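You operate a simulated robot arm through the tools that you are given. There is no shell and no other tool. Be economical: measure what you need, move in short steps, check, and stop when the job is done.

The job below is to be done with a simulated robot arm. You get a single attempt, and the scene is never put back.

JOB
Seal the sleeve of print P-62 at the heat the chart gives, and switch the sealer off.
Fine: hold the bar down till the lamp turns green; no scorch; put the print back where it lay; seal no other; leave the heat dial set.

The check looks at the end state, three seconds after you hand in, the way a careful person would. Anything else that was tipped, shoved, dropped, spilled or broken makes it a failure. Lids that push on must go on centred and level and be pressed home; caps that screw on are set level and turned clockwise until they are tight.

ROBOT AND FRAMES
A 6-joint arm with a two-finger parallel gripper, fixed in place. Base frame: the origin is at the foot of the arm, x ahead of it, y to its left, z up; the work surface is at about z = 0. Readings come in m, rad, newtons and seconds.
With the tool pointing down near the work surface it reaches from about 0.14 to 0.58 m from the base axis. Its first joint turns from -1.152 to 1.152 rad. Payload 2.1 kg.
The TCP is the grasp point between the finger pads, 0.03 m short of the fingertips. In the tool frame z runs along the fingers and y along their closing line. The gripper opens to 0.094 m. The fingers are 0.028 m wide and 0.01 m thick; the gripper's body (0.05 by 0.096 m) begins 0.055 m behind the TCP.
Orientation is that of the tool frame in the base frame, as a unit quaternion [x, y, z, w]. With the fingers straight down and closing along the base's y, the tool's x points along the base's -x, its y along +y and its z along -z.

CONTROLS
- The arm moves only by the tool drive_tool. Its argument "steps" is a list of rows, each a list of 7 numbers: the shift along the tool's x, y, z in units of 20 mm (1.0 is 20 mm), then the turn, a rotation vector about the tool's x, y, z in units of 4 degrees (1.0 is 4 degrees), then the finger opening in m, from 0 to 0.094. In form: [[dx, dy, dz, rx, ry, rz, fingers], ...]. A call has 1 to 20 rows; each row shifts and turns the commanded pose from where the row before left it, along the tool's axes as they then stand. A call with a number of a shift or a turn outside -1 to 1 is refused whole. Each row takes 0.2 s and may step no farther than 0.05 m and 0.15 rad from the row before; otherwise, or with a gripper value out of range, the whole call is refused. Where a pose cannot be reached the arm comes as near as it can. A force on the tool above 90 N (or 10 N above the force at the start of the call, whichever is more), or a blocked arm, ends the call early, and 0.2 s more pass. The fingers move at their own pace (about 0.072 m/s each) and stop on an object; they squeeze with about 38 N. The grip force told is the motor's: it shows also when the fingers shut on nothing. Time passes only in rows, and 0.2 s behind the last, so rows that do not move let the fingers close. It gives the time, the measured TCP pose, the force on the tool (base axes), the opening and the grip force at its end, in the units of the frame above (readings bear some noise), with the torque about the TCP (base axes, N m) and any sound that the robot's microphone picked up.
- Cameras (640 x 400 px; columns grow to the right, rows downward): "scene" is fixed at [0.0683, -0.3799, 0.4963]; the picture's right is [0.77, -0.64, 0.00], its down [-0.32, -0.38, -0.87] and it looks along [0.55, 0.67, -0.50] (base axes); focal length 275 px, centre (320, 200). "wrist" rides on the gripper at [0.076, 0.014, -0.102] in the tool frame; the picture's right is [-0.18, 0.98, 0.00], its down [-0.75, -0.14, -0.64] and it looks along [-0.63, -0.12, 0.77] (tool axes); focal length 243 px, centre (320, 200). There is no depth. A picture from a camera that has moved, and an enlarged one, comes with that camera's place and axes in the base frame and with its lens. The place of the scene camera against the robot may be out by one fixed shift of up to 0.018 m in any direction.
- camera(camera): a new picture of that camera. The clock stands still meanwhile.
- inspect(camera, box): a new picture of the part [left, top, right, bottom] of that camera's present view, enlarged. The clock stands still meanwhile.
- job_done(): hands the job in; it is judged then, once.

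Go step by step. Nothing tells you positions but the pictures and the camera data: compare them with the known pose of the tool, close in by small moves and look again before you grip or let go. The budget is 120 turns and 64 pictures, counting those below and the enlarged ones. Unless the task says otherwise, let go and move clear before handing in, and close with one line.

The tools are called after "Request:" as a command line: name --pt "numbers of a row" for each row, then --argument value for the rest, lists and objects as JSON in quotes. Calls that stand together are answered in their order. drive_tool: Moves the arm, as the interface text tells. Its arguments: {"type":"object","properties":{"steps":{"type":"array","items":{"type":"array","items":{"type":"number"}}}},"required":["steps"]} The other tools are called the same way: camera (camera) takes a picture; inspect (camera, box) takes an enlarged picture of a part of a camera's view; job_done () hands the job in.

At the start:

```text
t: 0.0
eef_pos: [0.3415, -0.0809, 0.3745]
tcp_rot: [-0.001, 1.0, 0.001, 0.0]
force: [-0.1, 0.3, -0.2]
torque: [-0.03, -0.03, 0.03]
opening: 0.0944
gripper_force: 0.0
```

scene: 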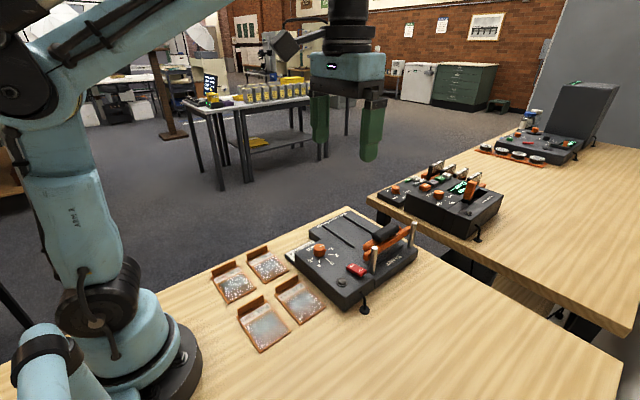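
wrist: 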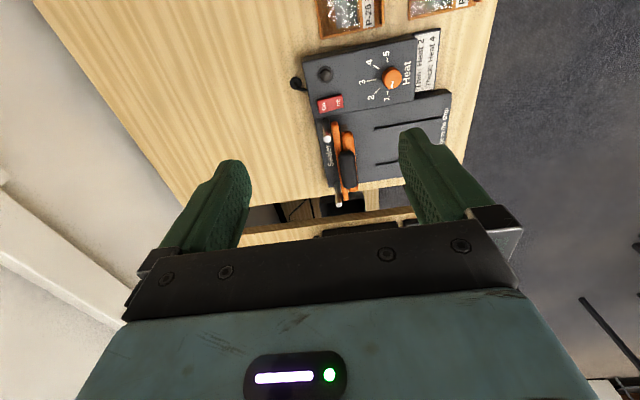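

I see a sealer with a heat dial, a switch, a lever bar and a lamp, plus four sleeved prints in trays next to it. I'll look closer at the sealer and the prints.

Request:
inspect --camera "scene" --box '[190, 190, 430, 360]'

Request:
inspect --camera "wrist" --box '[280, 0, 500, 220]'

```text
2.35 times, centred on (310, 275) of scene
camera zoom: at [0.0683, -0.3799, 0.4963], right [0.77, -0.64, 0.0], down [-0.32, -0.38, -0.87], along [0.55, 0.67, -0.5], focal length 647 px, centre (344, 24)
```

zoom: 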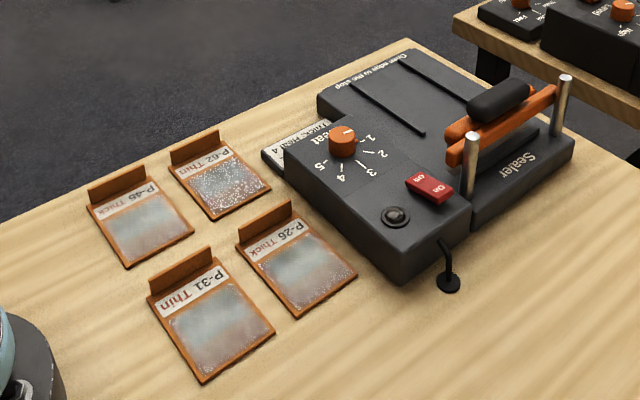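

```text
1.82 times, centred on (390, 110) of wrist
camera zoom: at [0.2669, -0.0661, 0.4785], right [0.18, 0.98, 0.0], down [0.75, -0.14, 0.64], along [0.63, -0.12, -0.77], focal length 441 px, centre (193, 364)
```

zoom: 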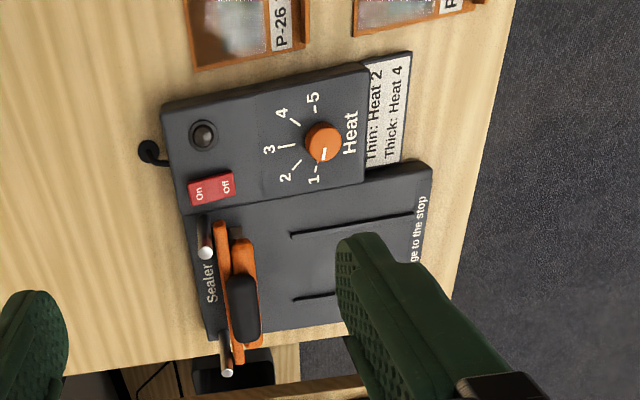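

P-62 is marked Thin, so the chart gives heat 2, and the dial is at 1 now. I'll pull the arm back for a better view of the sealer and prints.

Request:
drive_tool --pt "1 0.9 0.3 0 0 0 0.094" --pt "1 0.9 0.3 0 0 0 0.094" --pt "1 0.9 0.3 0 0 0 0.094" --pt "1 0.9 0.3 0 0 0 0.094" --pt "1 0.9 0.3 0 0 0 0.094" --pt "1 0.9 0.3 0 0 0 0.094"

Request:
camera --camera "wrist"

```text
t: 1.4
eef_pos: [0.2211, 0.0292, 0.3388]
tcp_rot: [-0.001, 1.0, 0.0, 0.0]
force: [0.2, 1.1, 0.1]
torque: [-0.05, -0.01, 0.0]
opening: 0.0942
gripper_force: 0.1
```

```text
59 pictures are left
camera wrist: at [0.1466, 0.043, 0.4412], right [0.18, 0.98, 0.0], down [0.75, -0.14, 0.64], along [0.63, -0.12, -0.77], focal length 243 px, centre (320, 200)
```

wrist: 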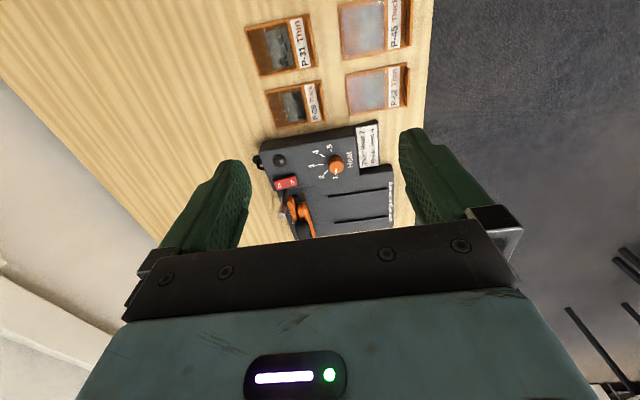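

The four prints and the sealer are all in view, so I'll enlarge this picture to measure it.

Request:
inspect --camera "wrist" --box '[235, 110, 405, 245]'

Request:
inspect --camera "wrist" --box '[235, 0, 435, 130]'

Request:
inspect --camera "scene" --box '[290, 195, 420, 320]'

```text
2.96 times, centred on (320, 178) of wrist
camera zoom: at [0.1466, 0.043, 0.4412], right [0.18, 0.98, 0.0], down [0.75, -0.14, 0.64], along [0.63, -0.12, -0.77], focal length 719 px, centre (320, 267)
```

zoom: 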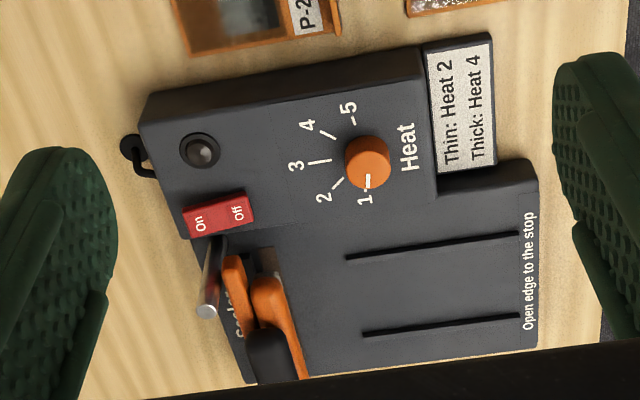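

```text
3.08 times, centred on (335, 65) of wrist
camera zoom: at [0.1466, 0.043, 0.4412], right [0.18, 0.98, 0.0], down [0.75, -0.14, 0.64], along [0.63, -0.12, -0.77], focal length 746 px, centre (274, 615)
```

zoom: 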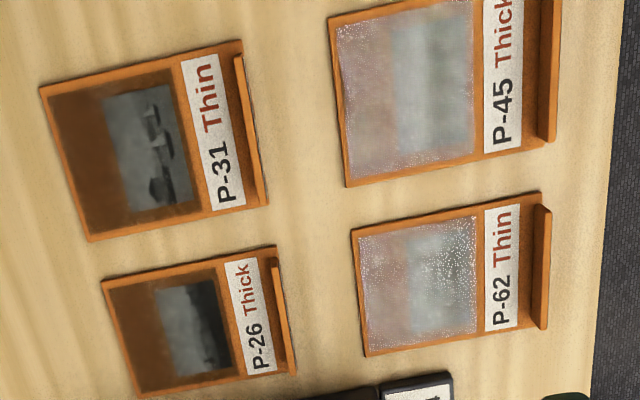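

```text
3.20 times, centred on (355, 258) of scene
camera zoom: at [0.0683, -0.3799, 0.4963], right [0.77, -0.64, 0.0], down [-0.32, -0.38, -0.87], along [0.55, 0.67, -0.5], focal length 879 px, centre (208, 16)
```

zoom: 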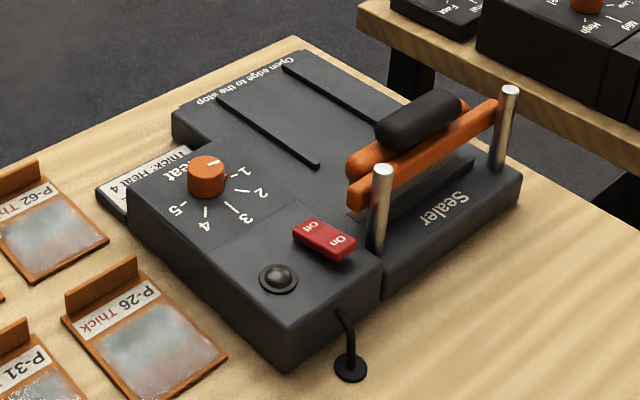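

P-62 lies with its tab at about (0.284, 0.162) and its open edge on the −y side. The sealer's bed has two guides along y at x of about 0.477 and 0.558. I'll move closer to study the bar, dial and switch.

Request:
drive_tool --pt "-0.9 -0.27 0.6 0 0 0 0.094" --pt "-0.9 -0.27 0.6 0 0 0 0.094" --pt "-0.9 -0.27 0.6 0 0 0 0.094" --pt "-0.9 -0.27 0.6 0 0 0 0.094" --pt "-0.9 -0.27 0.6 0 0 0 0.094" --pt "-0.9 -0.27 0.6 0 0 0 0.094" --pt "-0.9 -0.27 0.6 0 0 0 0.094" --pt "-0.9 -0.27 0.6 0 0 0 0.094" --pt "-0.9 -0.27 0.6 0 0 0 0.094" --pt "-0.9 -0.27 0.6 0 0 0 0.094"

Request:
camera --camera "wrist"

Request:
inspect --camera "wrist" --box '[220, 60, 420, 230]'

```text
t: 3.6
eef_pos: [0.4047, -0.029, 0.2169]
tcp_rot: [0.0, 1.0, -0.001, 0.0]
force: [0.3, 0.3, 0.5]
torque: [0.01, 0.02, 0.02]
opening: 0.0941
gripper_force: 0.0
```

```text
55 pictures are left
camera wrist: at [0.3289, -0.0138, 0.3217], right [0.18, 0.98, 0.0], down [0.75, -0.14, 0.64], along [0.63, -0.12, -0.77], focal length 243 px, centre (320, 200)
```

wrist: 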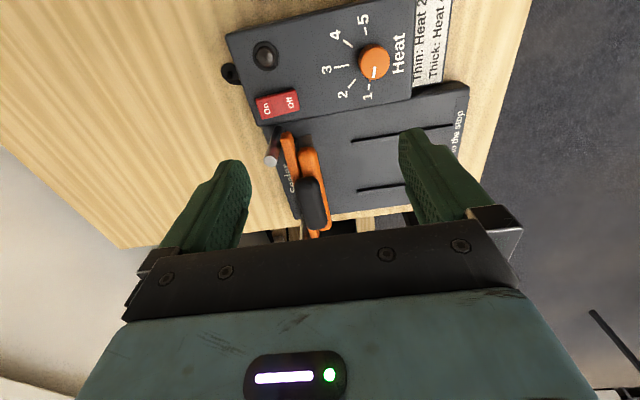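

```text
2.35 times, centred on (320, 145) of wrist
camera zoom: at [0.3289, -0.0138, 0.3217], right [0.18, 0.98, 0.0], down [0.75, -0.14, 0.64], along [0.63, -0.12, -0.77], focal length 571 px, centre (320, 329)
```

zoom: 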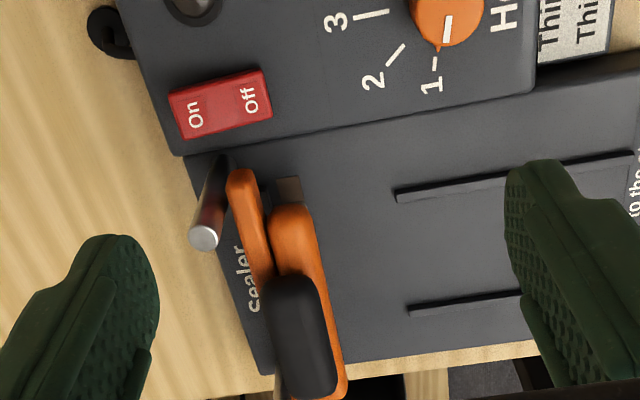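

The dial is at about (0.387, 0.028) and points to 1, and 2 is about 45° clockwise seen from above. I'll move over the dial and look again.

Request:
drive_tool --pt "0.177 0.57 0.87 0 0 0 0.094" --pt "0.177 0.57 0.87 0 0 0 0.094" --pt "0.177 0.57 0.87 0 0 0 0.094" --pt "0.177 0.57 0.87 0 0 0 0.094" --pt "0.177 0.57 0.87 0 0 0 0.094" --pt "0 0 0 0 0 0 0.094"

Request:
inspect --camera "wrist" --box '[200, 60, 440, 210]'

Request:
inspect --camera "scene" --box '[270, 180, 430, 300]'

```text
t: 5.0
eef_pos: [0.3852, 0.0307, 0.1305]
tcp_rot: [0.0, 1.0, 0.0, 0.0]
force: [0.4, -0.1, -0.5]
torque: [0.02, 0.01, 0.05]
opening: 0.0939
gripper_force: 0.0
```

```text
2.67 times, centred on (320, 135) of wrist
camera zoom: at [0.31, 0.0455, 0.2346], right [0.18, 0.98, 0.0], down [0.75, -0.14, 0.64], along [0.63, -0.12, -0.77], focal length 647 px, centre (320, 373)
```

zoom: 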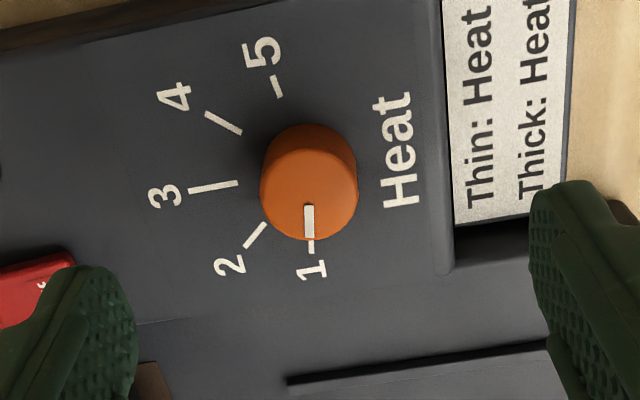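

```text
3.33 times, centred on (350, 240) of scene
camera zoom: at [0.0683, -0.3799, 0.4963], right [0.77, -0.64, 0.0], down [-0.32, -0.38, -0.87], along [0.55, 0.67, -0.5], focal length 916 px, centre (220, 67)
```

zoom: 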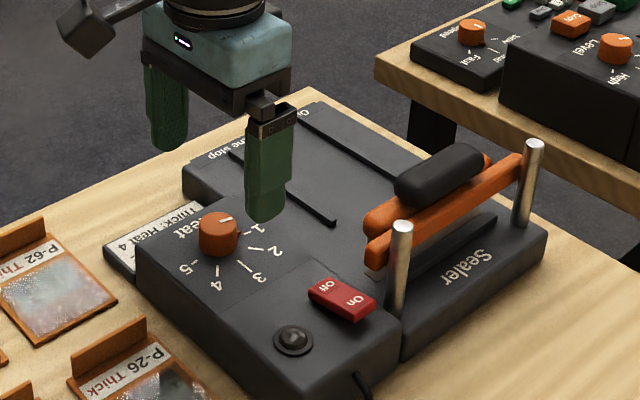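

The tick fit puts the dial axis at about (0.392, 0.027), with ticks about 40° apart. I'll descend part way around the dial and check.

Request:
drive_tool --pt "-0.35 -0.17 0 0 0 0 0.07" --pt "0 0 0.75 0 0 0 0.07" --pt "0 0 0.75 0 0 0 0.07" --pt "0 0 0.75 0 0 0 0.07" --pt "0 0 0 0 0 0 0.07"

Request:
inspect --camera "wrist" --box '[200, 60, 440, 210]'

Request:
inspect --camera "scene" --box '[280, 190, 400, 280]'

```text
t: 6.2
eef_pos: [0.3917, 0.0284, 0.0876]
tcp_rot: [0.0, 1.0, -0.001, 0.0]
force: [0.8, -0.1, -0.6]
torque: [0.01, 0.03, 0.02]
opening: 0.07
gripper_force: 0.1
```

```text
2.67 times, centred on (320, 135) of wrist
camera zoom: at [0.3172, 0.0426, 0.1913], right [0.18, 0.98, 0.0], down [0.75, -0.14, 0.64], along [0.63, -0.12, -0.77], focal length 647 px, centre (320, 373)
```

zoom: 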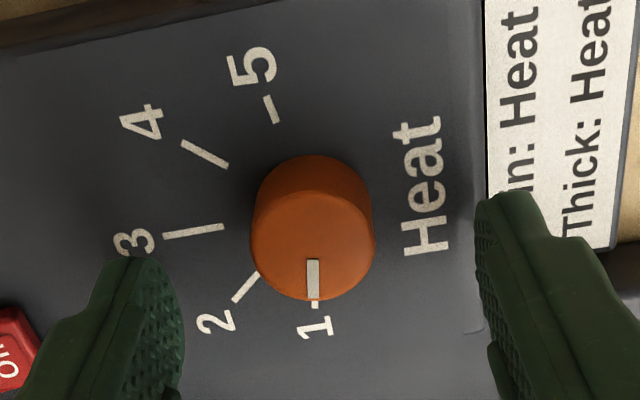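

```text
4.44 times, centred on (340, 235) of scene
camera zoom: at [0.0683, -0.3799, 0.4963], right [0.77, -0.64, 0.0], down [-0.32, -0.38, -0.87], along [0.55, 0.67, -0.5], focal length 1221 px, centre (231, 44)
```

zoom: 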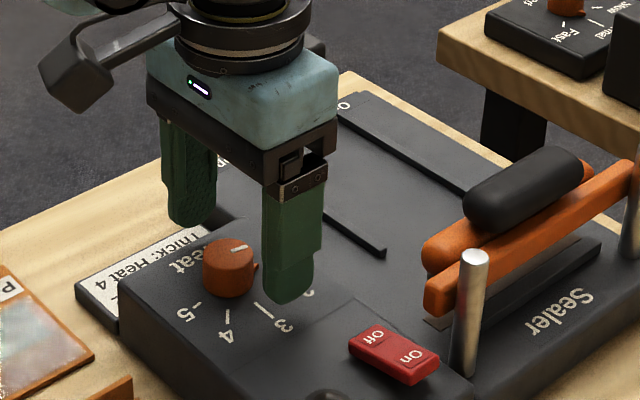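

The fingers straddle the dial. I'll lower about 13 mm and close on it.

Request:
drive_tool --pt "0.07 0 0.35 0 0 0 0.07" --pt "0 0 0.3 0 0 0 0.07" --pt "0 0 0 0 0 0 0.05"

Request:
inspect --camera "wrist" --box '[200, 60, 440, 210]'

Request:
inspect --camera "scene" --box '[280, 190, 400, 280]'

```text
t: 7.0
eef_pos: [0.3925, 0.0277, 0.0742]
tcp_rot: [-0.001, 1.0, 0.0, 0.0]
force: [-1.0, 0.9, 24.5]
torque: [-0.03, 0.05, 0.0]
opening: 0.0529
gripper_force: 3.1
```

```text
2.67 times, centred on (320, 135) of wrist
camera zoom: at [0.3161, 0.0427, 0.1783], right [0.18, 0.98, 0.0], down [0.75, -0.14, 0.64], along [0.63, -0.12, -0.77], focal length 647 px, centre (320, 373)
```

zoom: 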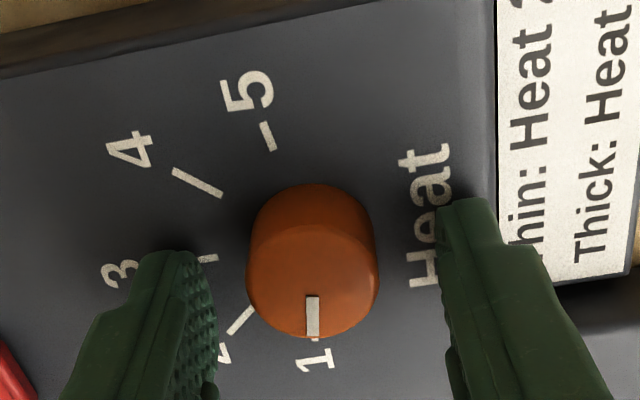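

```text
4.44 times, centred on (340, 235) of scene
camera zoom: at [0.0682, -0.3799, 0.4963], right [0.77, -0.64, 0.0], down [-0.32, -0.38, -0.87], along [0.55, 0.67, -0.5], focal length 1221 px, centre (231, 44)
```

zoom: 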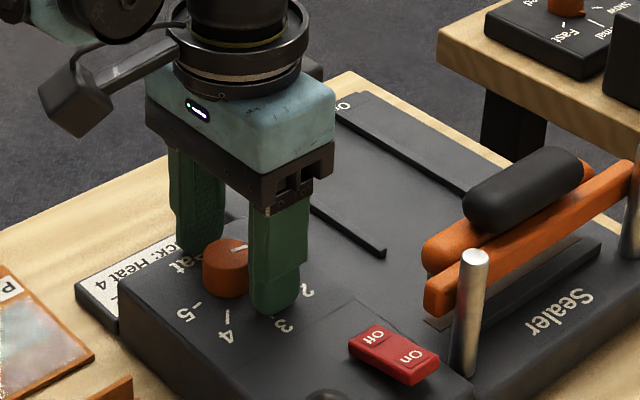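

The tips touched the block, so its top is at about z 0.044. I'll raise 4 mm, centre and grip the dial.

Request:
drive_tool --pt "0.25 0 -0.22 0 0 0 0.05" --pt "0 0 0 0 0 0 0.04" --pt "0 0 0 0 0 0 0.03" --pt "0 0 0 0 0 0 0.022" --pt "0 0 0 0 0 0 0.022"

Request:
inspect --camera "wrist" --box '[200, 60, 440, 210]'

```text
t: 8.2
eef_pos: [0.3866, 0.0285, 0.0789]
tcp_rot: [0.0, 1.0, 0.0, 0.0]
force: [-0.7, -0.5, -4.5]
torque: [-0.03, -0.08, 0.03]
opening: 0.0274
gripper_force: 44.9
```

```text
2.67 times, centred on (320, 135) of wrist
camera zoom: at [0.3106, 0.0423, 0.1822], right [0.18, 0.98, 0.0], down [0.75, -0.14, 0.64], along [0.63, -0.12, -0.77], focal length 647 px, centre (320, 373)
```

zoom: 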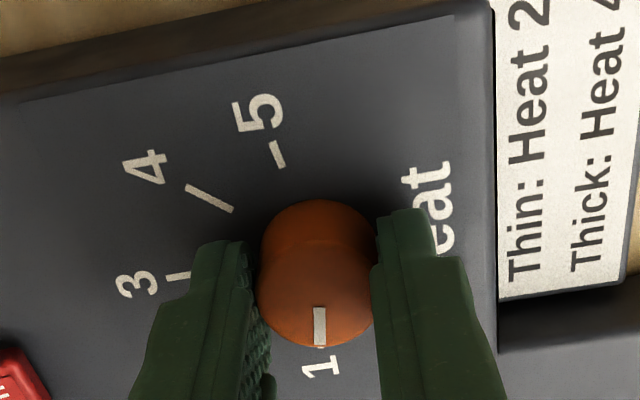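

I have the dial well gripped. I'll turn it 40° clockwise.

Request:
drive_tool --pt "0 0 0 0 0 1 0.022" --pt "0 0 0 0 0 1 0.022" --pt "0 0 0 0 0 1 0.022" --pt "0 0 0 0 0 1 0.022" --pt "0 0 0 0 0 1 0.022" --pt "0 0 0 0 0 1 0.022" --pt "0 0 0 0 0 1 0.022" --pt "0 0 0 0 0 1 0.022" --pt "0 0 0 0 0 1 0.022" --pt "0 0 0 0 0 1 0.022"

Request:
inspect --camera "wrist" --box '[200, 60, 440, 210]'

Request:
inspect --camera "scene" --box '[280, 190, 400, 280]'

```text
t: 10.4
eef_pos: [0.3852, 0.0278, 0.0789]
tcp_rot: [0.342, 0.94, 0.001, 0.001]
force: [8.9, 7.9, 24.7]
torque: [-0.22, -1.03, 0.0]
opening: 0.0274
gripper_force: 44.9
```

```text
2.67 times, centred on (320, 135) of wrist
camera zoom: at [0.3371, 0.0874, 0.1819], right [0.77, 0.63, 0.0], down [0.48, -0.59, 0.64], along [0.41, -0.5, -0.77], focal length 647 px, centre (320, 373)
```

zoom: 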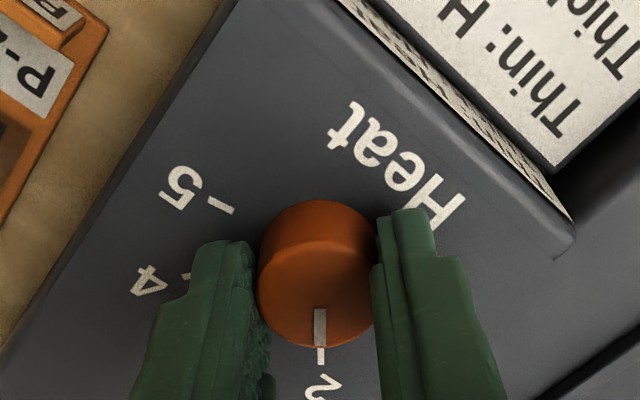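

```text
4.44 times, centred on (340, 235) of scene
camera zoom: at [0.0682, -0.3799, 0.4963], right [0.77, -0.64, 0.0], down [-0.32, -0.38, -0.87], along [0.55, 0.67, -0.5], focal length 1221 px, centre (231, 44)
```

zoom: 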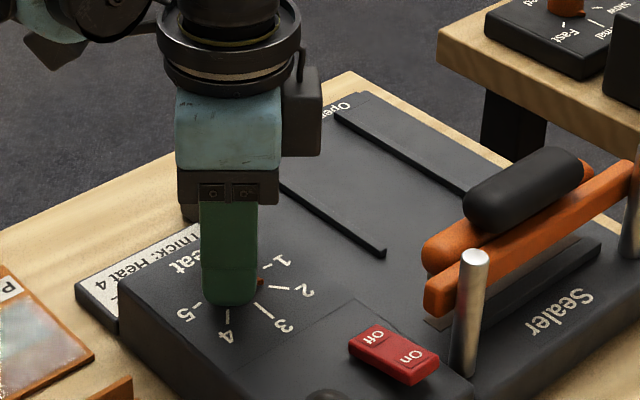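

The dial now lines up with 2. I'll open the fingers, lift and check.

Request:
drive_tool --pt "0 0 0 0 0 0 0.04" --pt "0 0 0 0 0 0 0.06" --pt "0 0 0 0 0 0 0.06" --pt "0 0 -0.8 0 0 0 0.06" --pt "0 0 -0.9 0 0 0 0.06" --pt "0 0 -0.9 0 0 0 0.06"

Request:
inspect --camera "wrist" --box '[200, 60, 440, 210]'

```text
t: 11.8
eef_pos: [0.3859, 0.0276, 0.132]
tcp_rot: [0.342, 0.94, 0.0, 0.001]
force: [0.1, 0.3, -0.3]
torque: [0.03, -0.01, -0.01]
opening: 0.06
gripper_force: 0.0
```

```text
2.67 times, centred on (320, 135) of wrist
camera zoom: at [0.3383, 0.0867, 0.2348], right [0.77, 0.63, 0.0], down [0.49, -0.59, 0.64], along [0.41, -0.5, -0.77], focal length 647 px, centre (320, 373)
```

zoom: 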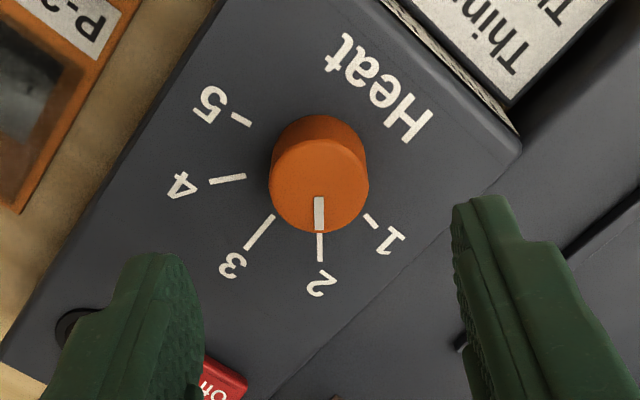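

The dial is set to 2. Now I'll turn the tool back and move above the On side of the rocker, at about (0.409, −0.086), with the fingers closed.

Request:
drive_tool --pt "0 0 0 0 0 -1 0.04" --pt "0 0 0 0 0 -1 0.02" --pt "0 0 0 0 0 -1 0" --pt "0 0 0 0 0 -1 0" --pt "0 0 0 0 0 -1 0" --pt "0 0 0 0 0 -1 0" --pt "0 0 0 0 0 -1 0" --pt "0 0 0 0 0 -1 0" --pt "0 0 0 0 0 -1 0" --pt "0 0 0 0 0 -1 0" --pt "-0.183 -0.947 0 0 0 0 0" --pt "-0.183 -0.947 0 0 0 0 0" --pt "-0.183 -0.947 0 0 0 0 0" --pt "-0.183 -0.947 0 0 0 0 0" --pt "-0.183 -0.947 0 0 0 0 0" --pt "-0.183 -0.947 0 0 0 0 0" --pt "0 0 0 0 0 0 0"

Request:
camera --camera "wrist"

Request:
inspect --camera "scene" --box '[320, 190, 440, 290]'

```text
t: 15.4
eef_pos: [0.409, -0.0871, 0.1313]
tcp_rot: [0.0, 1.0, 0.0, 0.0]
force: [0.9, 1.3, -0.8]
torque: [-0.01, 0.01, -0.02]
opening: 0.0
gripper_force: 32.8
```

```text
43 pictures are left
camera wrist: at [0.3336, -0.0725, 0.2349], right [0.18, 0.98, 0.0], down [0.75, -0.14, 0.64], along [0.63, -0.12, -0.77], focal length 243 px, centre (320, 200)
```

wrist: 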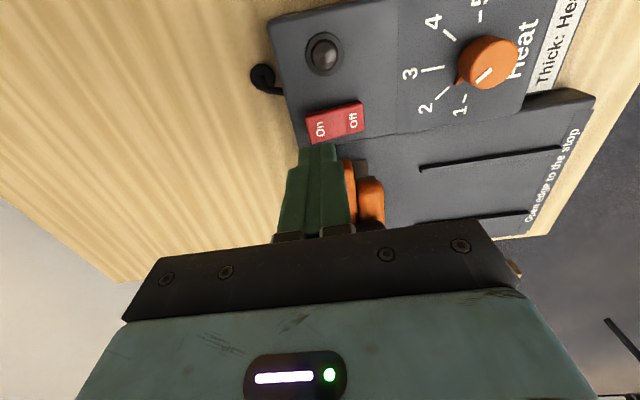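

```text
4.00 times, centred on (380, 240) of scene
camera zoom: at [0.0683, -0.3799, 0.4963], right [0.77, -0.64, 0.0], down [-0.32, -0.38, -0.87], along [0.55, 0.67, -0.5], focal length 1099 px, centre (80, 40)
```

zoom: 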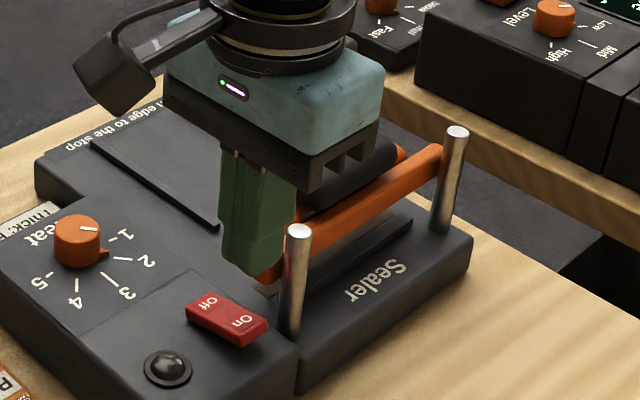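

The fingertips are right above "On". I'll press down gently.

Request:
drive_tool --pt "0 0 0.9 0 0 0 0" --pt "0 0 0.9 0 0 0 0" --pt "0 0 0.2 0 0 0 0" --pt "0 0 0.15 0 0 0 0"

Request:
inspect --camera "scene" --box '[320, 190, 440, 290]'

```text
t: 16.4
eef_pos: [0.4076, -0.086, 0.0882]
tcp_rot: [0.0, 1.0, 0.0, 0.0]
force: [-0.1, -1.3, 2.7]
torque: [0.01, 0.01, 0.0]
opening: 0.0
gripper_force: 32.8
```

```text
4.00 times, centred on (380, 240) of scene
camera zoom: at [0.0683, -0.3799, 0.4963], right [0.77, -0.64, 0.0], down [-0.32, -0.38, -0.87], along [0.55, 0.67, -0.5], focal length 1099 px, centre (80, 40)
```

zoom: 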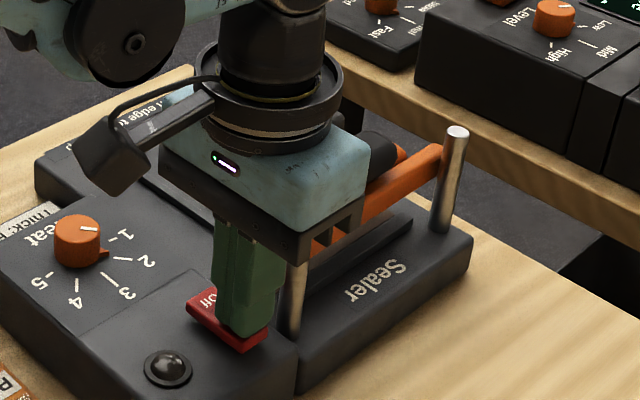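

I have contact with the rocker and will press a bit farther.

Request:
drive_tool --pt "0 0 0.15 0 0 0 0" --pt "0 0 0.15 0 0 0 0" --pt "0 0 0 0 0 0 0"

Request:
inspect --camera "scene" --box '[320, 190, 440, 290]'

```text
t: 16.9
eef_pos: [0.408, -0.0871, 0.0886]
tcp_rot: [0.001, 1.0, -0.001, -0.001]
force: [-1.4, -0.7, 24.0]
torque: [0.21, 0.03, 0.01]
opening: 0.0
gripper_force: 33.6
stopped in row 2: the force on the tool passed its limit (the readings are from after the stop); the commanded pose is now the measured one
```

```text
4.00 times, centred on (380, 240) of scene
camera zoom: at [0.0682, -0.3799, 0.4963], right [0.77, -0.64, 0.0], down [-0.32, -0.38, -0.87], along [0.55, 0.67, -0.5], focal length 1099 px, centre (80, 40)
```

zoom: 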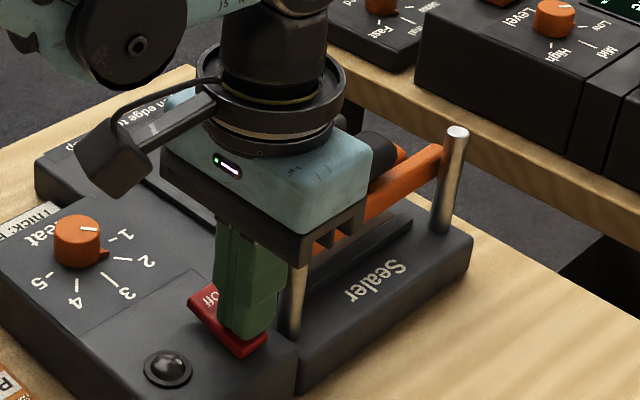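

The force limit tripped and no click was reported. I'll lift and look at the rocker.

Request:
drive_tool --pt "0 0 -0.9 0 0 0 0" --pt "0 0 -0.9 0 0 0 0" --pt "0.5 0 -0.9 0 0 0 0"

Request:
inspect --camera "scene" --box '[340, 230, 400, 290]'

Request:
inspect --camera "wrist" --box '[250, 10, 410, 170]'

```text
t: 17.7
eef_pos: [0.3999, -0.0863, 0.1409]
tcp_rot: [0.0, 1.0, 0.0, -0.001]
force: [-0.5, 0.5, -0.8]
torque: [0.02, 0.01, 0.01]
opening: 0.0
gripper_force: 33.0
```

```text
6.67 times, centred on (370, 260) of scene
camera zoom: at [0.0683, -0.3799, 0.4963], right [0.77, -0.64, 0.0], down [-0.32, -0.38, -0.87], along [0.55, 0.67, -0.5], focal length 1832 px, centre (-13, -200)
```

zoom: 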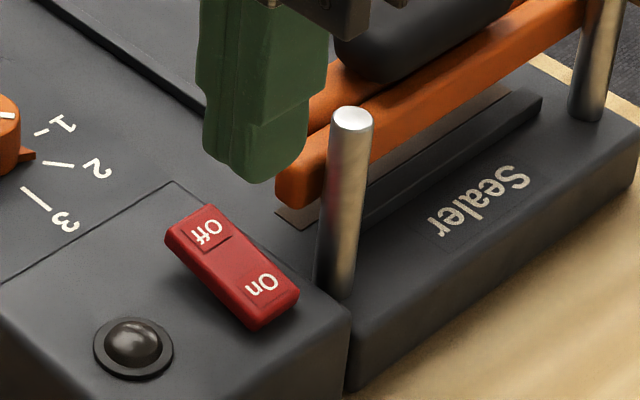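

```text
2.50 times, centred on (330, 90) of wrist
camera zoom: at [0.3247, -0.0718, 0.2442], right [0.19, 0.98, 0.0], down [0.75, -0.14, 0.64], along [0.63, -0.12, -0.77], focal length 606 px, centre (295, 475)
```

zoom: 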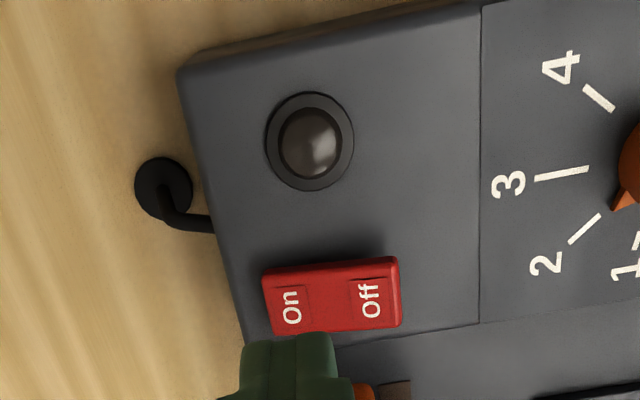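

The rocker has tipped: the On end is lower and the Off end higher than before, so the sealer is on. Next I'll go above P-62's tab.

Request:
drive_tool --pt "0.446 0.958 0 0 0 0 0" --pt "0.446 0.958 0 0 0 0 0" --pt "0.446 0.958 0 0 0 0 0" --pt "0.446 0.958 0 0 0 0 0" --pt "0.446 0.958 0 0 0 0 0" --pt "0.446 0.958 0 0 0 0 0" --pt "0.446 0.958 0 0 0 0 0" --pt "0.446 0.958 0 0 0 0 0" --pt "0.446 0.958 0 0 0 0 0" --pt "0.446 0.958 0 0 0 0 0.01" --pt "0.446 0.958 0 0 0 0 0.02" --pt "0.446 0.958 0 0 0 0 0.035" --pt "0.446 0.958 0 0 0 0 0.045" --pt "0 0 0.8 0 0 0 0.045" --pt "0 0 0 0 0 0 0.045"

Request:
camera --camera "wrist"

Request:
inspect --camera "scene" --box '[200, 200, 340, 300]'

```text
t: 20.9
eef_pos: [0.2821, 0.1634, 0.1264]
tcp_rot: [0.001, 1.0, 0.0, -0.002]
force: [-0.5, 0.7, -0.5]
torque: [0.0, 0.01, -0.01]
opening: 0.0448
gripper_force: 0.0
```

```text
37 pictures are left
camera wrist: at [0.2073, 0.1777, 0.2305], right [0.19, 0.98, 0.0], down [0.75, -0.14, 0.64], along [0.63, -0.12, -0.77], focal length 243 px, centre (320, 200)
```

wrist: 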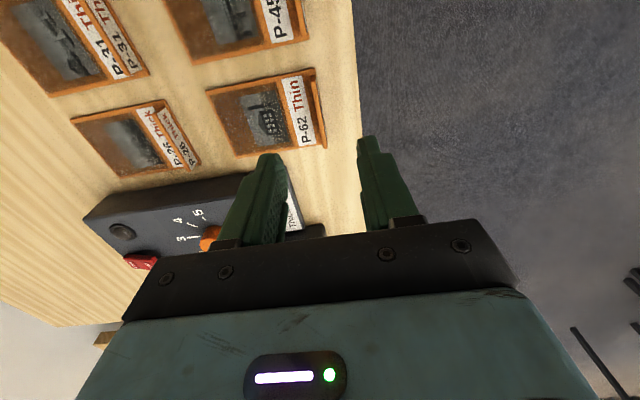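

```text
4.00 times, centred on (270, 250) of scene
camera zoom: at [0.0683, -0.3799, 0.4963], right [0.77, -0.64, 0.0], down [-0.32, -0.38, -0.87], along [0.55, 0.67, -0.5], focal length 1099 px, centre (520, 0)
```

zoom: 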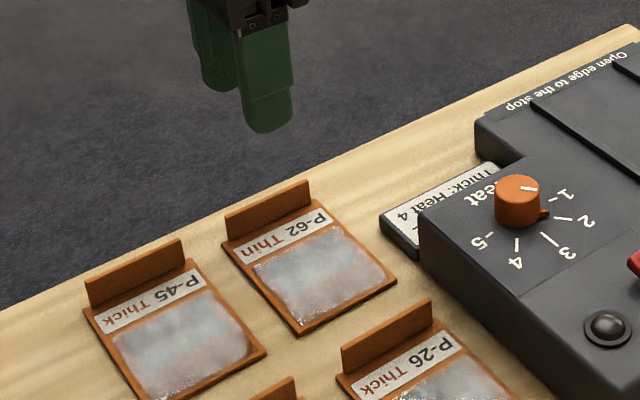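

The tab is nearly below the fingers. I'll enlarge to get its exact line and yaw.

Request:
inspect --camera "wrist" --box '[200, 60, 360, 165]'

```text
3.81 times, centred on (280, 112) of wrist
camera zoom: at [0.2073, 0.1777, 0.2305], right [0.19, 0.98, 0.0], down [0.75, -0.14, 0.64], along [0.63, -0.12, -0.77], focal length 924 px, centre (472, 533)
```

zoom: 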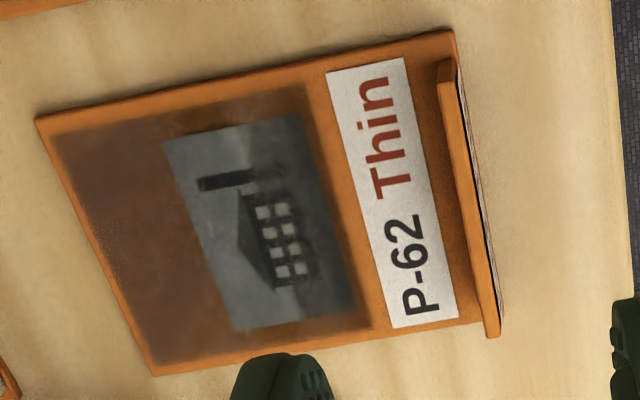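

P-62 is square to the axes: x 0.252–0.321, y 0.065–0.165, with the tab on y ≈ 0.163. I'll lower to straddle the tab and look once more.

Request:
drive_tool --pt "-0.2 -0.04 0.8 0 0 0 0.045" --pt "0 0 0.9 0 0 0 0.045" --pt "0 0 0.9 0 0 0 0.045" --pt "0 0 0.8 0 0 0 0.045" --pt "0 0 0.5 0 0 0 0.045" --pt "0 0 0.3 0 0 0 0.045" --pt "0 0 0 0 0 0 0.045"

Request:
camera --camera "wrist"

Request:
inspect --camera "scene" --box '[220, 200, 320, 300]'

```text
t: 22.5
eef_pos: [0.2867, 0.1624, 0.0401]
tcp_rot: [0.001, 1.0, 0.0, -0.001]
force: [0.3, -0.1, -0.8]
torque: [0.0, -0.02, 0.02]
opening: 0.0449
gripper_force: 0.0
```

```text
34 pictures are left
camera wrist: at [0.2121, 0.1759, 0.1438], right [0.19, 0.98, 0.0], down [0.75, -0.14, 0.64], along [0.63, -0.12, -0.77], focal length 243 px, centre (320, 200)
```

wrist: 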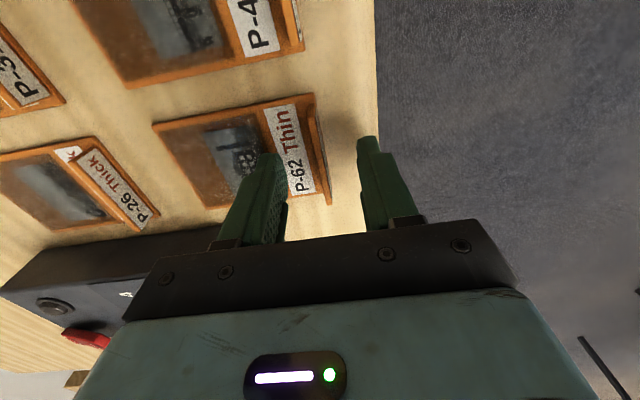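

```text
4.00 times, centred on (270, 250) of scene
camera zoom: at [0.0683, -0.3799, 0.4963], right [0.77, -0.64, 0.0], down [-0.32, -0.38, -0.87], along [0.55, 0.67, -0.5], focal length 1099 px, centre (520, 0)
```

zoom: 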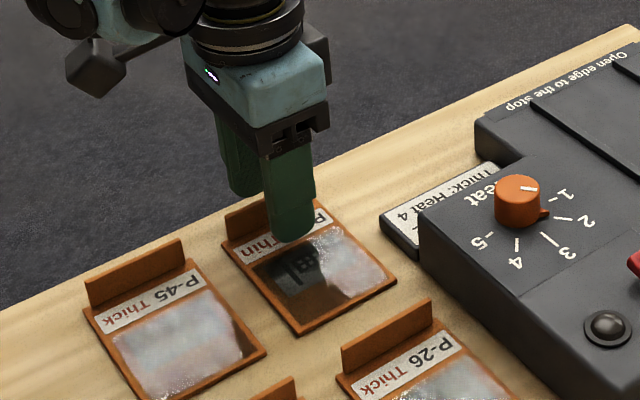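

The tab sits between the fingers with the tips about 10 mm up. I'll close on it.

Request:
drive_tool --pt "0 0 0 0 0 0 0.03" --pt "0 0 0 0 0 0 0.015" --pt "0 0 0 0 0 0 0" --pt "0 0 0 0 0 0 0" --pt "0 0 0 0 0 0 0"

Request:
inspect --camera "wrist" --box '[150, 70, 380, 220]'

```text
t: 23.7
eef_pos: [0.2874, 0.1612, 0.0411]
tcp_rot: [0.001, 1.0, 0.0, -0.001]
force: [-0.6, -0.3, 0.5]
torque: [0.01, -0.06, -0.01]
opening: 0.0025
gripper_force: 37.2
```

```text
2.67 times, centred on (265, 145) of wrist
camera zoom: at [0.2121, 0.1759, 0.144], right [0.19, 0.98, 0.0], down [0.75, -0.14, 0.64], along [0.63, -0.12, -0.77], focal length 647 px, centre (467, 347)
```

zoom: 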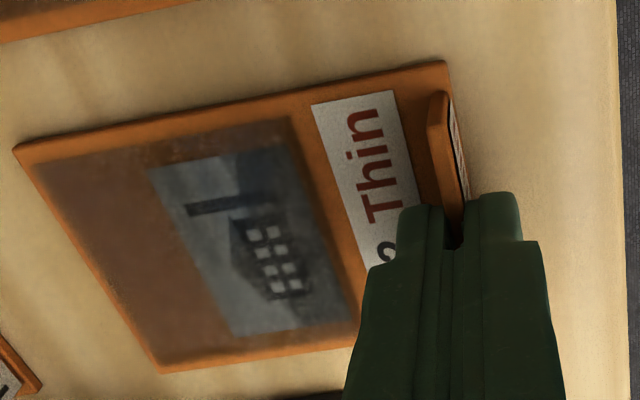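

I have P-62 gripped; the return pose is about (0.287, 0.162, 0.0405). I'll lift it and carry it over the sealer bed, centred at x ≈ 0.521.

Request:
drive_tool --pt "0 0 -0.5 0 0 0 0" --pt "0 0 -0.9 0 0 0 0" --pt "0 0 -0.9 0 0 0 0" --pt "0 0 -0.9 0 0 0 0" --pt "0 0 -0.9 0 0 0 0" --pt "0 0 -0.9 0 0 0 0" --pt "-0.9 0 0 0 0 0 0" --pt "-0.9 0 0 0 0 0 0" --pt "-0.9 0 0 0 0 0 0" --pt "-0.9 0 0 0 0 0 0" --pt "-0.9 0 0 0 0 0 0" --pt "-0.9 0 0 0 0 0 0" --pt "-0.9 0 0 0 0 0 0" --pt "-0.9 0 0 0 0 0 0" --pt "-0.9 0 0 0 0 0 0" --pt "-0.9 0 0 0 0 0 0" --pt "-0.9 -0.8 0 0 0 0 0" --pt "-0.9 -0.8 0 0 0 0 0" --pt "-0.9 -0.8 0 0 0 0 0" --pt "0 -0.6 0 0 0 0 0"

Request:
camera --camera "wrist"

Request:
inspect --camera "scene" --box '[280, 170, 440, 290]'

```text
t: 27.9
eef_pos: [0.5199, 0.1008, 0.1406]
tcp_rot: [0.002, 1.0, 0.0, -0.001]
force: [0.1, -0.3, 0.0]
torque: [0.0, 0.01, 0.03]
opening: 0.0026
gripper_force: 37.3
```

```text
31 pictures are left
camera wrist: at [0.4449, 0.1149, 0.2442], right [0.19, 0.98, 0.0], down [0.75, -0.14, 0.64], along [0.63, -0.12, -0.77], focal length 243 px, centre (320, 200)
```

wrist: 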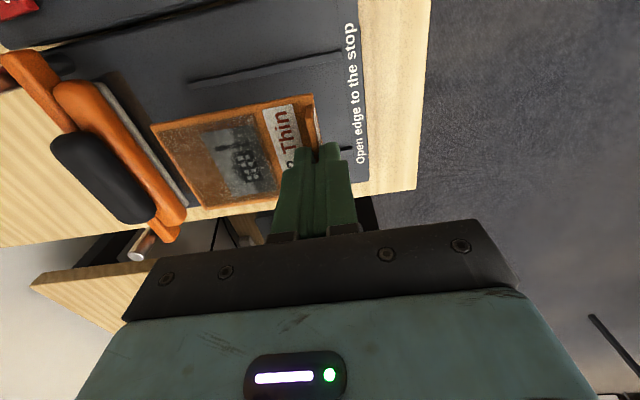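

```text
3.33 times, centred on (360, 230) of scene
camera zoom: at [0.0683, -0.3799, 0.4963], right [0.77, -0.64, 0.0], down [-0.32, -0.38, -0.87], along [0.55, 0.67, -0.5], focal length 916 px, centre (187, 100)
```

zoom: 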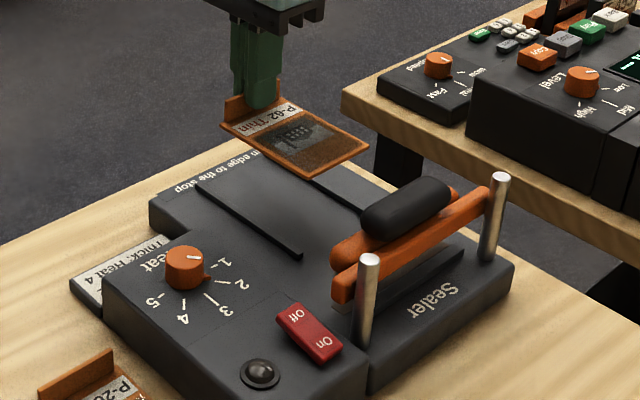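

The sleeve is centred between the guides, whose mid x is 0.519. I'll lower it toward the bed in small steps.

Request:
drive_tool --pt "0 0 0.9 0 0 0 0" --pt "0 0 0.9 0 0 0 0" --pt "0 0 0.9 0 0 0 0" --pt "0 0 0.3 0 0 0 0" --pt "0 0 0 0 0 0 0"

Request:
inspect --camera "wrist" --box '[0, 0, 380, 240]'

Request:
inspect --camera "scene" --box '[300, 180, 420, 270]'

```text
t: 29.1
eef_pos: [0.519, 0.1027, 0.0819]
tcp_rot: [0.001, 1.0, 0.001, -0.001]
force: [0.3, 0.6, -0.6]
torque: [0.0, 0.02, -0.03]
opening: 0.0023
gripper_force: 37.4
```

```text
1.67 times, centred on (190, 120) of wrist
camera zoom: at [0.4448, 0.1165, 0.1847], right [0.19, 0.98, 0.0], down [0.75, -0.14, 0.64], along [0.63, -0.12, -0.77], focal length 404 px, centre (537, 333)
```

zoom: 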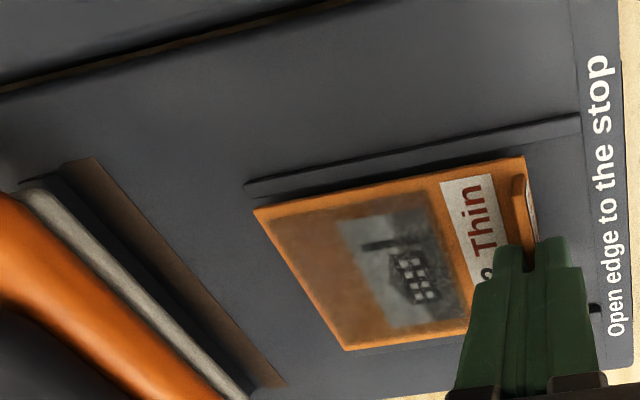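

```text
4.44 times, centred on (360, 225) of scene
camera zoom: at [0.0683, -0.3799, 0.4963], right [0.77, -0.64, 0.0], down [-0.32, -0.38, -0.87], along [0.55, 0.67, -0.5], focal length 1221 px, centre (142, 89)
```

zoom: 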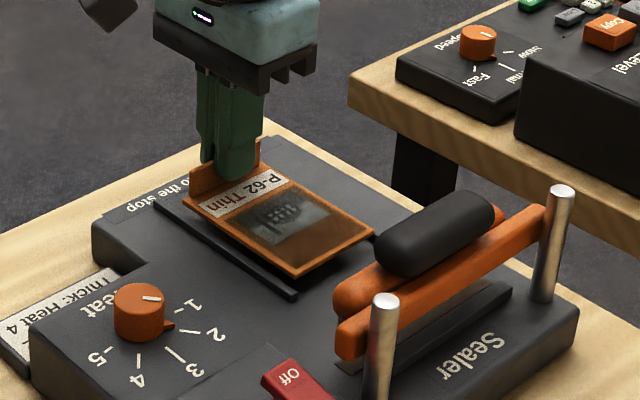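

The sleeve is parallel to the guides and still a bit above the bed. I'll lower until light contact.

Request:
drive_tool --pt "0 0 0.2 0 0 0 0" --pt "0 0 0.15 0 0 0 0" --pt "0 0 0 0 0 0 0"

Request:
inspect --camera "scene" --box '[300, 180, 420, 270]'

```text
t: 29.9
eef_pos: [0.5207, 0.1016, 0.074]
tcp_rot: [0.001, 1.0, 0.0, -0.002]
force: [-0.1, 1.2, 0.1]
torque: [0.03, -0.04, 0.01]
opening: 0.0026
gripper_force: 37.1
```

```text
4.44 times, centred on (360, 225) of scene
camera zoom: at [0.0683, -0.3799, 0.4963], right [0.77, -0.64, 0.0], down [-0.32, -0.38, -0.87], along [0.55, 0.67, -0.5], focal length 1221 px, centre (142, 89)
```

zoom: 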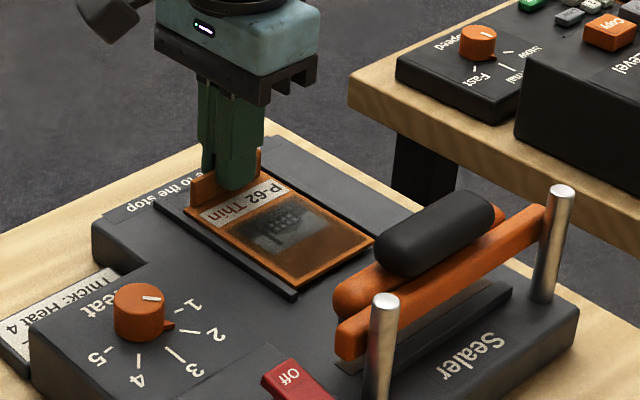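

It's nearly on the bed. I'll go down another few millimetres and watch the force.

Request:
drive_tool --pt "0 0 0.08 0 0 0 0" --pt "0 0 0.07 0 0 0 0" --pt "0 0 0 0 0 0 0"

```text
t: 30.7
eef_pos: [0.5213, 0.1013, 0.071]
tcp_rot: [0.001, 1.0, 0.0, -0.001]
force: [0.0, -0.5, -0.5]
torque: [-0.01, 0.01, 0.01]
opening: 0.0023
gripper_force: 37.1
```

Request:
drive_tool --pt "0 0 0.08 0 0 0 0" --pt "0 0 0 0 0 0 0"

Request:
inspect --camera "scene" --box '[320, 200, 400, 260]'

```text
t: 31.3
eef_pos: [0.5211, 0.1016, 0.0698]
tcp_rot: [0.001, 1.0, 0.0, -0.001]
force: [-2.0, 0.6, 14.5]
torque: [-0.05, 0.09, -0.01]
opening: 0.0025
gripper_force: 36.3
```

```text
6.67 times, centred on (360, 230) of scene
camera zoom: at [0.0682, -0.3799, 0.4963], right [0.77, -0.64, 0.0], down [-0.32, -0.38, -0.87], along [0.55, 0.67, -0.5], focal length 1832 px, centre (53, 0)
```

zoom: 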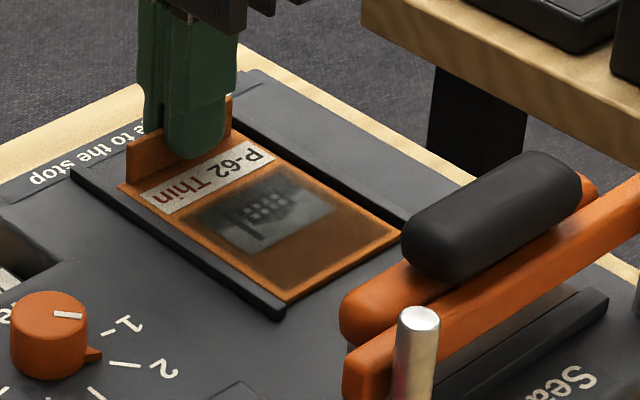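

The sleeve is on the bed. I'll lift about 1.5 mm and slide toward the stop.

Request:
drive_tool --pt "0 0 -0.08 0 0 0 0" --pt "0 -0.5 0 0 0 0 0" --pt "0 -0.5 0 0 0 0 0" --pt "0 -0.5 0 0 0 0 0" --pt "0 -0.5 0 0 0 0 0" --pt "0 -0.5 0 0 0 0 0" --pt "0 -0.5 0 0 0 0 0" --pt "0 0 0 0 0 0 0"

Request:
camera --camera "wrist"

Request:
inspect --camera "scene" --box '[330, 190, 430, 280]'

```text
t: 33.1
eef_pos: [0.5205, 0.0415, 0.0713]
tcp_rot: [0.0, 1.0, 0.0, -0.001]
force: [0.6, -0.4, -0.5]
torque: [0.03, 0.05, 0.03]
opening: 0.0025
gripper_force: 37.2
```

```text
25 pictures are left
camera wrist: at [0.4457, 0.0554, 0.1749], right [0.18, 0.98, 0.0], down [0.75, -0.14, 0.64], along [0.63, -0.12, -0.77], focal length 243 px, centre (320, 200)
```

wrist: 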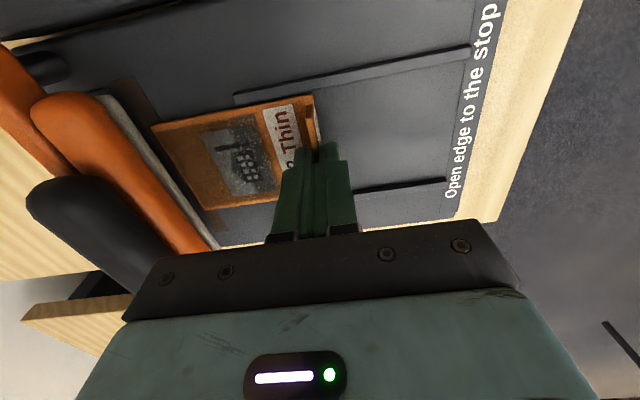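

```text
4.44 times, centred on (380, 235) of scene
camera zoom: at [0.0683, -0.3799, 0.4963], right [0.77, -0.64, 0.0], down [-0.32, -0.38, -0.87], along [0.55, 0.67, -0.5], focal length 1221 px, centre (53, 44)
```

zoom: 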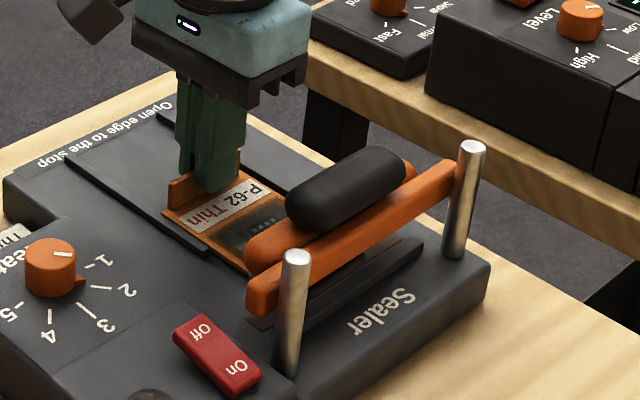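

There are about 20–25 mm to go. I'll continue in small steps until I feel the stop.

Request:
drive_tool --pt "0 -0.2 0 0 0 0 0" --pt "0 -0.2 0 0 0 0 0" --pt "0 -0.2 0 0 0 0 0" --pt "0 -0.2 0 0 0 0 0" --pt "0 0 0 0 0 0 0"

Request:
inspect --camera "scene" --box '[350, 210, 430, 270]'

```text
t: 34.3
eef_pos: [0.5215, 0.0279, 0.0719]
tcp_rot: [-0.002, 1.0, 0.003, -0.001]
force: [-2.8, 26.9, 4.9]
torque: [0.61, 0.11, -0.16]
opening: 0.0027
gripper_force: 37.3
```

```text
6.67 times, centred on (390, 240) of scene
camera zoom: at [0.0683, -0.3799, 0.4963], right [0.77, -0.64, 0.0], down [-0.32, -0.38, -0.87], along [0.55, 0.67, -0.5], focal length 1832 px, centre (-147, -67)
```

zoom: 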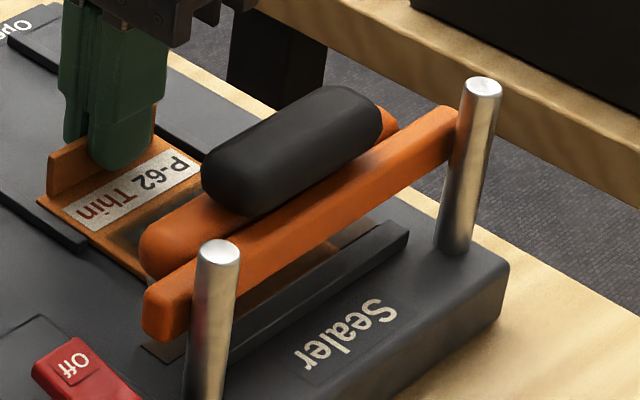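

The sleeve has met the stop (27 N). I'll relax the push, set it down and open the fingers.

Request:
drive_tool --pt "0 0.1 0.02 0 0 0 0" --pt "0 0 0.05 0 0 0 0" --pt "0 0 0 0 0 0 0"

```text
t: 35.1
eef_pos: [0.5213, 0.0303, 0.0698]
tcp_rot: [0.0, 1.0, 0.002, 0.0]
force: [1.6, 22.1, 20.9]
torque: [0.47, 0.01, 0.02]
opening: 0.0025
gripper_force: 37.3
```

Request:
drive_tool --pt "0 0.05 -0.04 0 0 0 0" --pt "0 0 0 0 0 0 0"

```text
t: 35.7
eef_pos: [0.5207, 0.0292, 0.0709]
tcp_rot: [0.0, 1.0, 0.002, 0.0]
force: [2.8, 18.9, 13.6]
torque: [0.39, -0.11, 0.04]
opening: 0.0025
gripper_force: 36.7
```

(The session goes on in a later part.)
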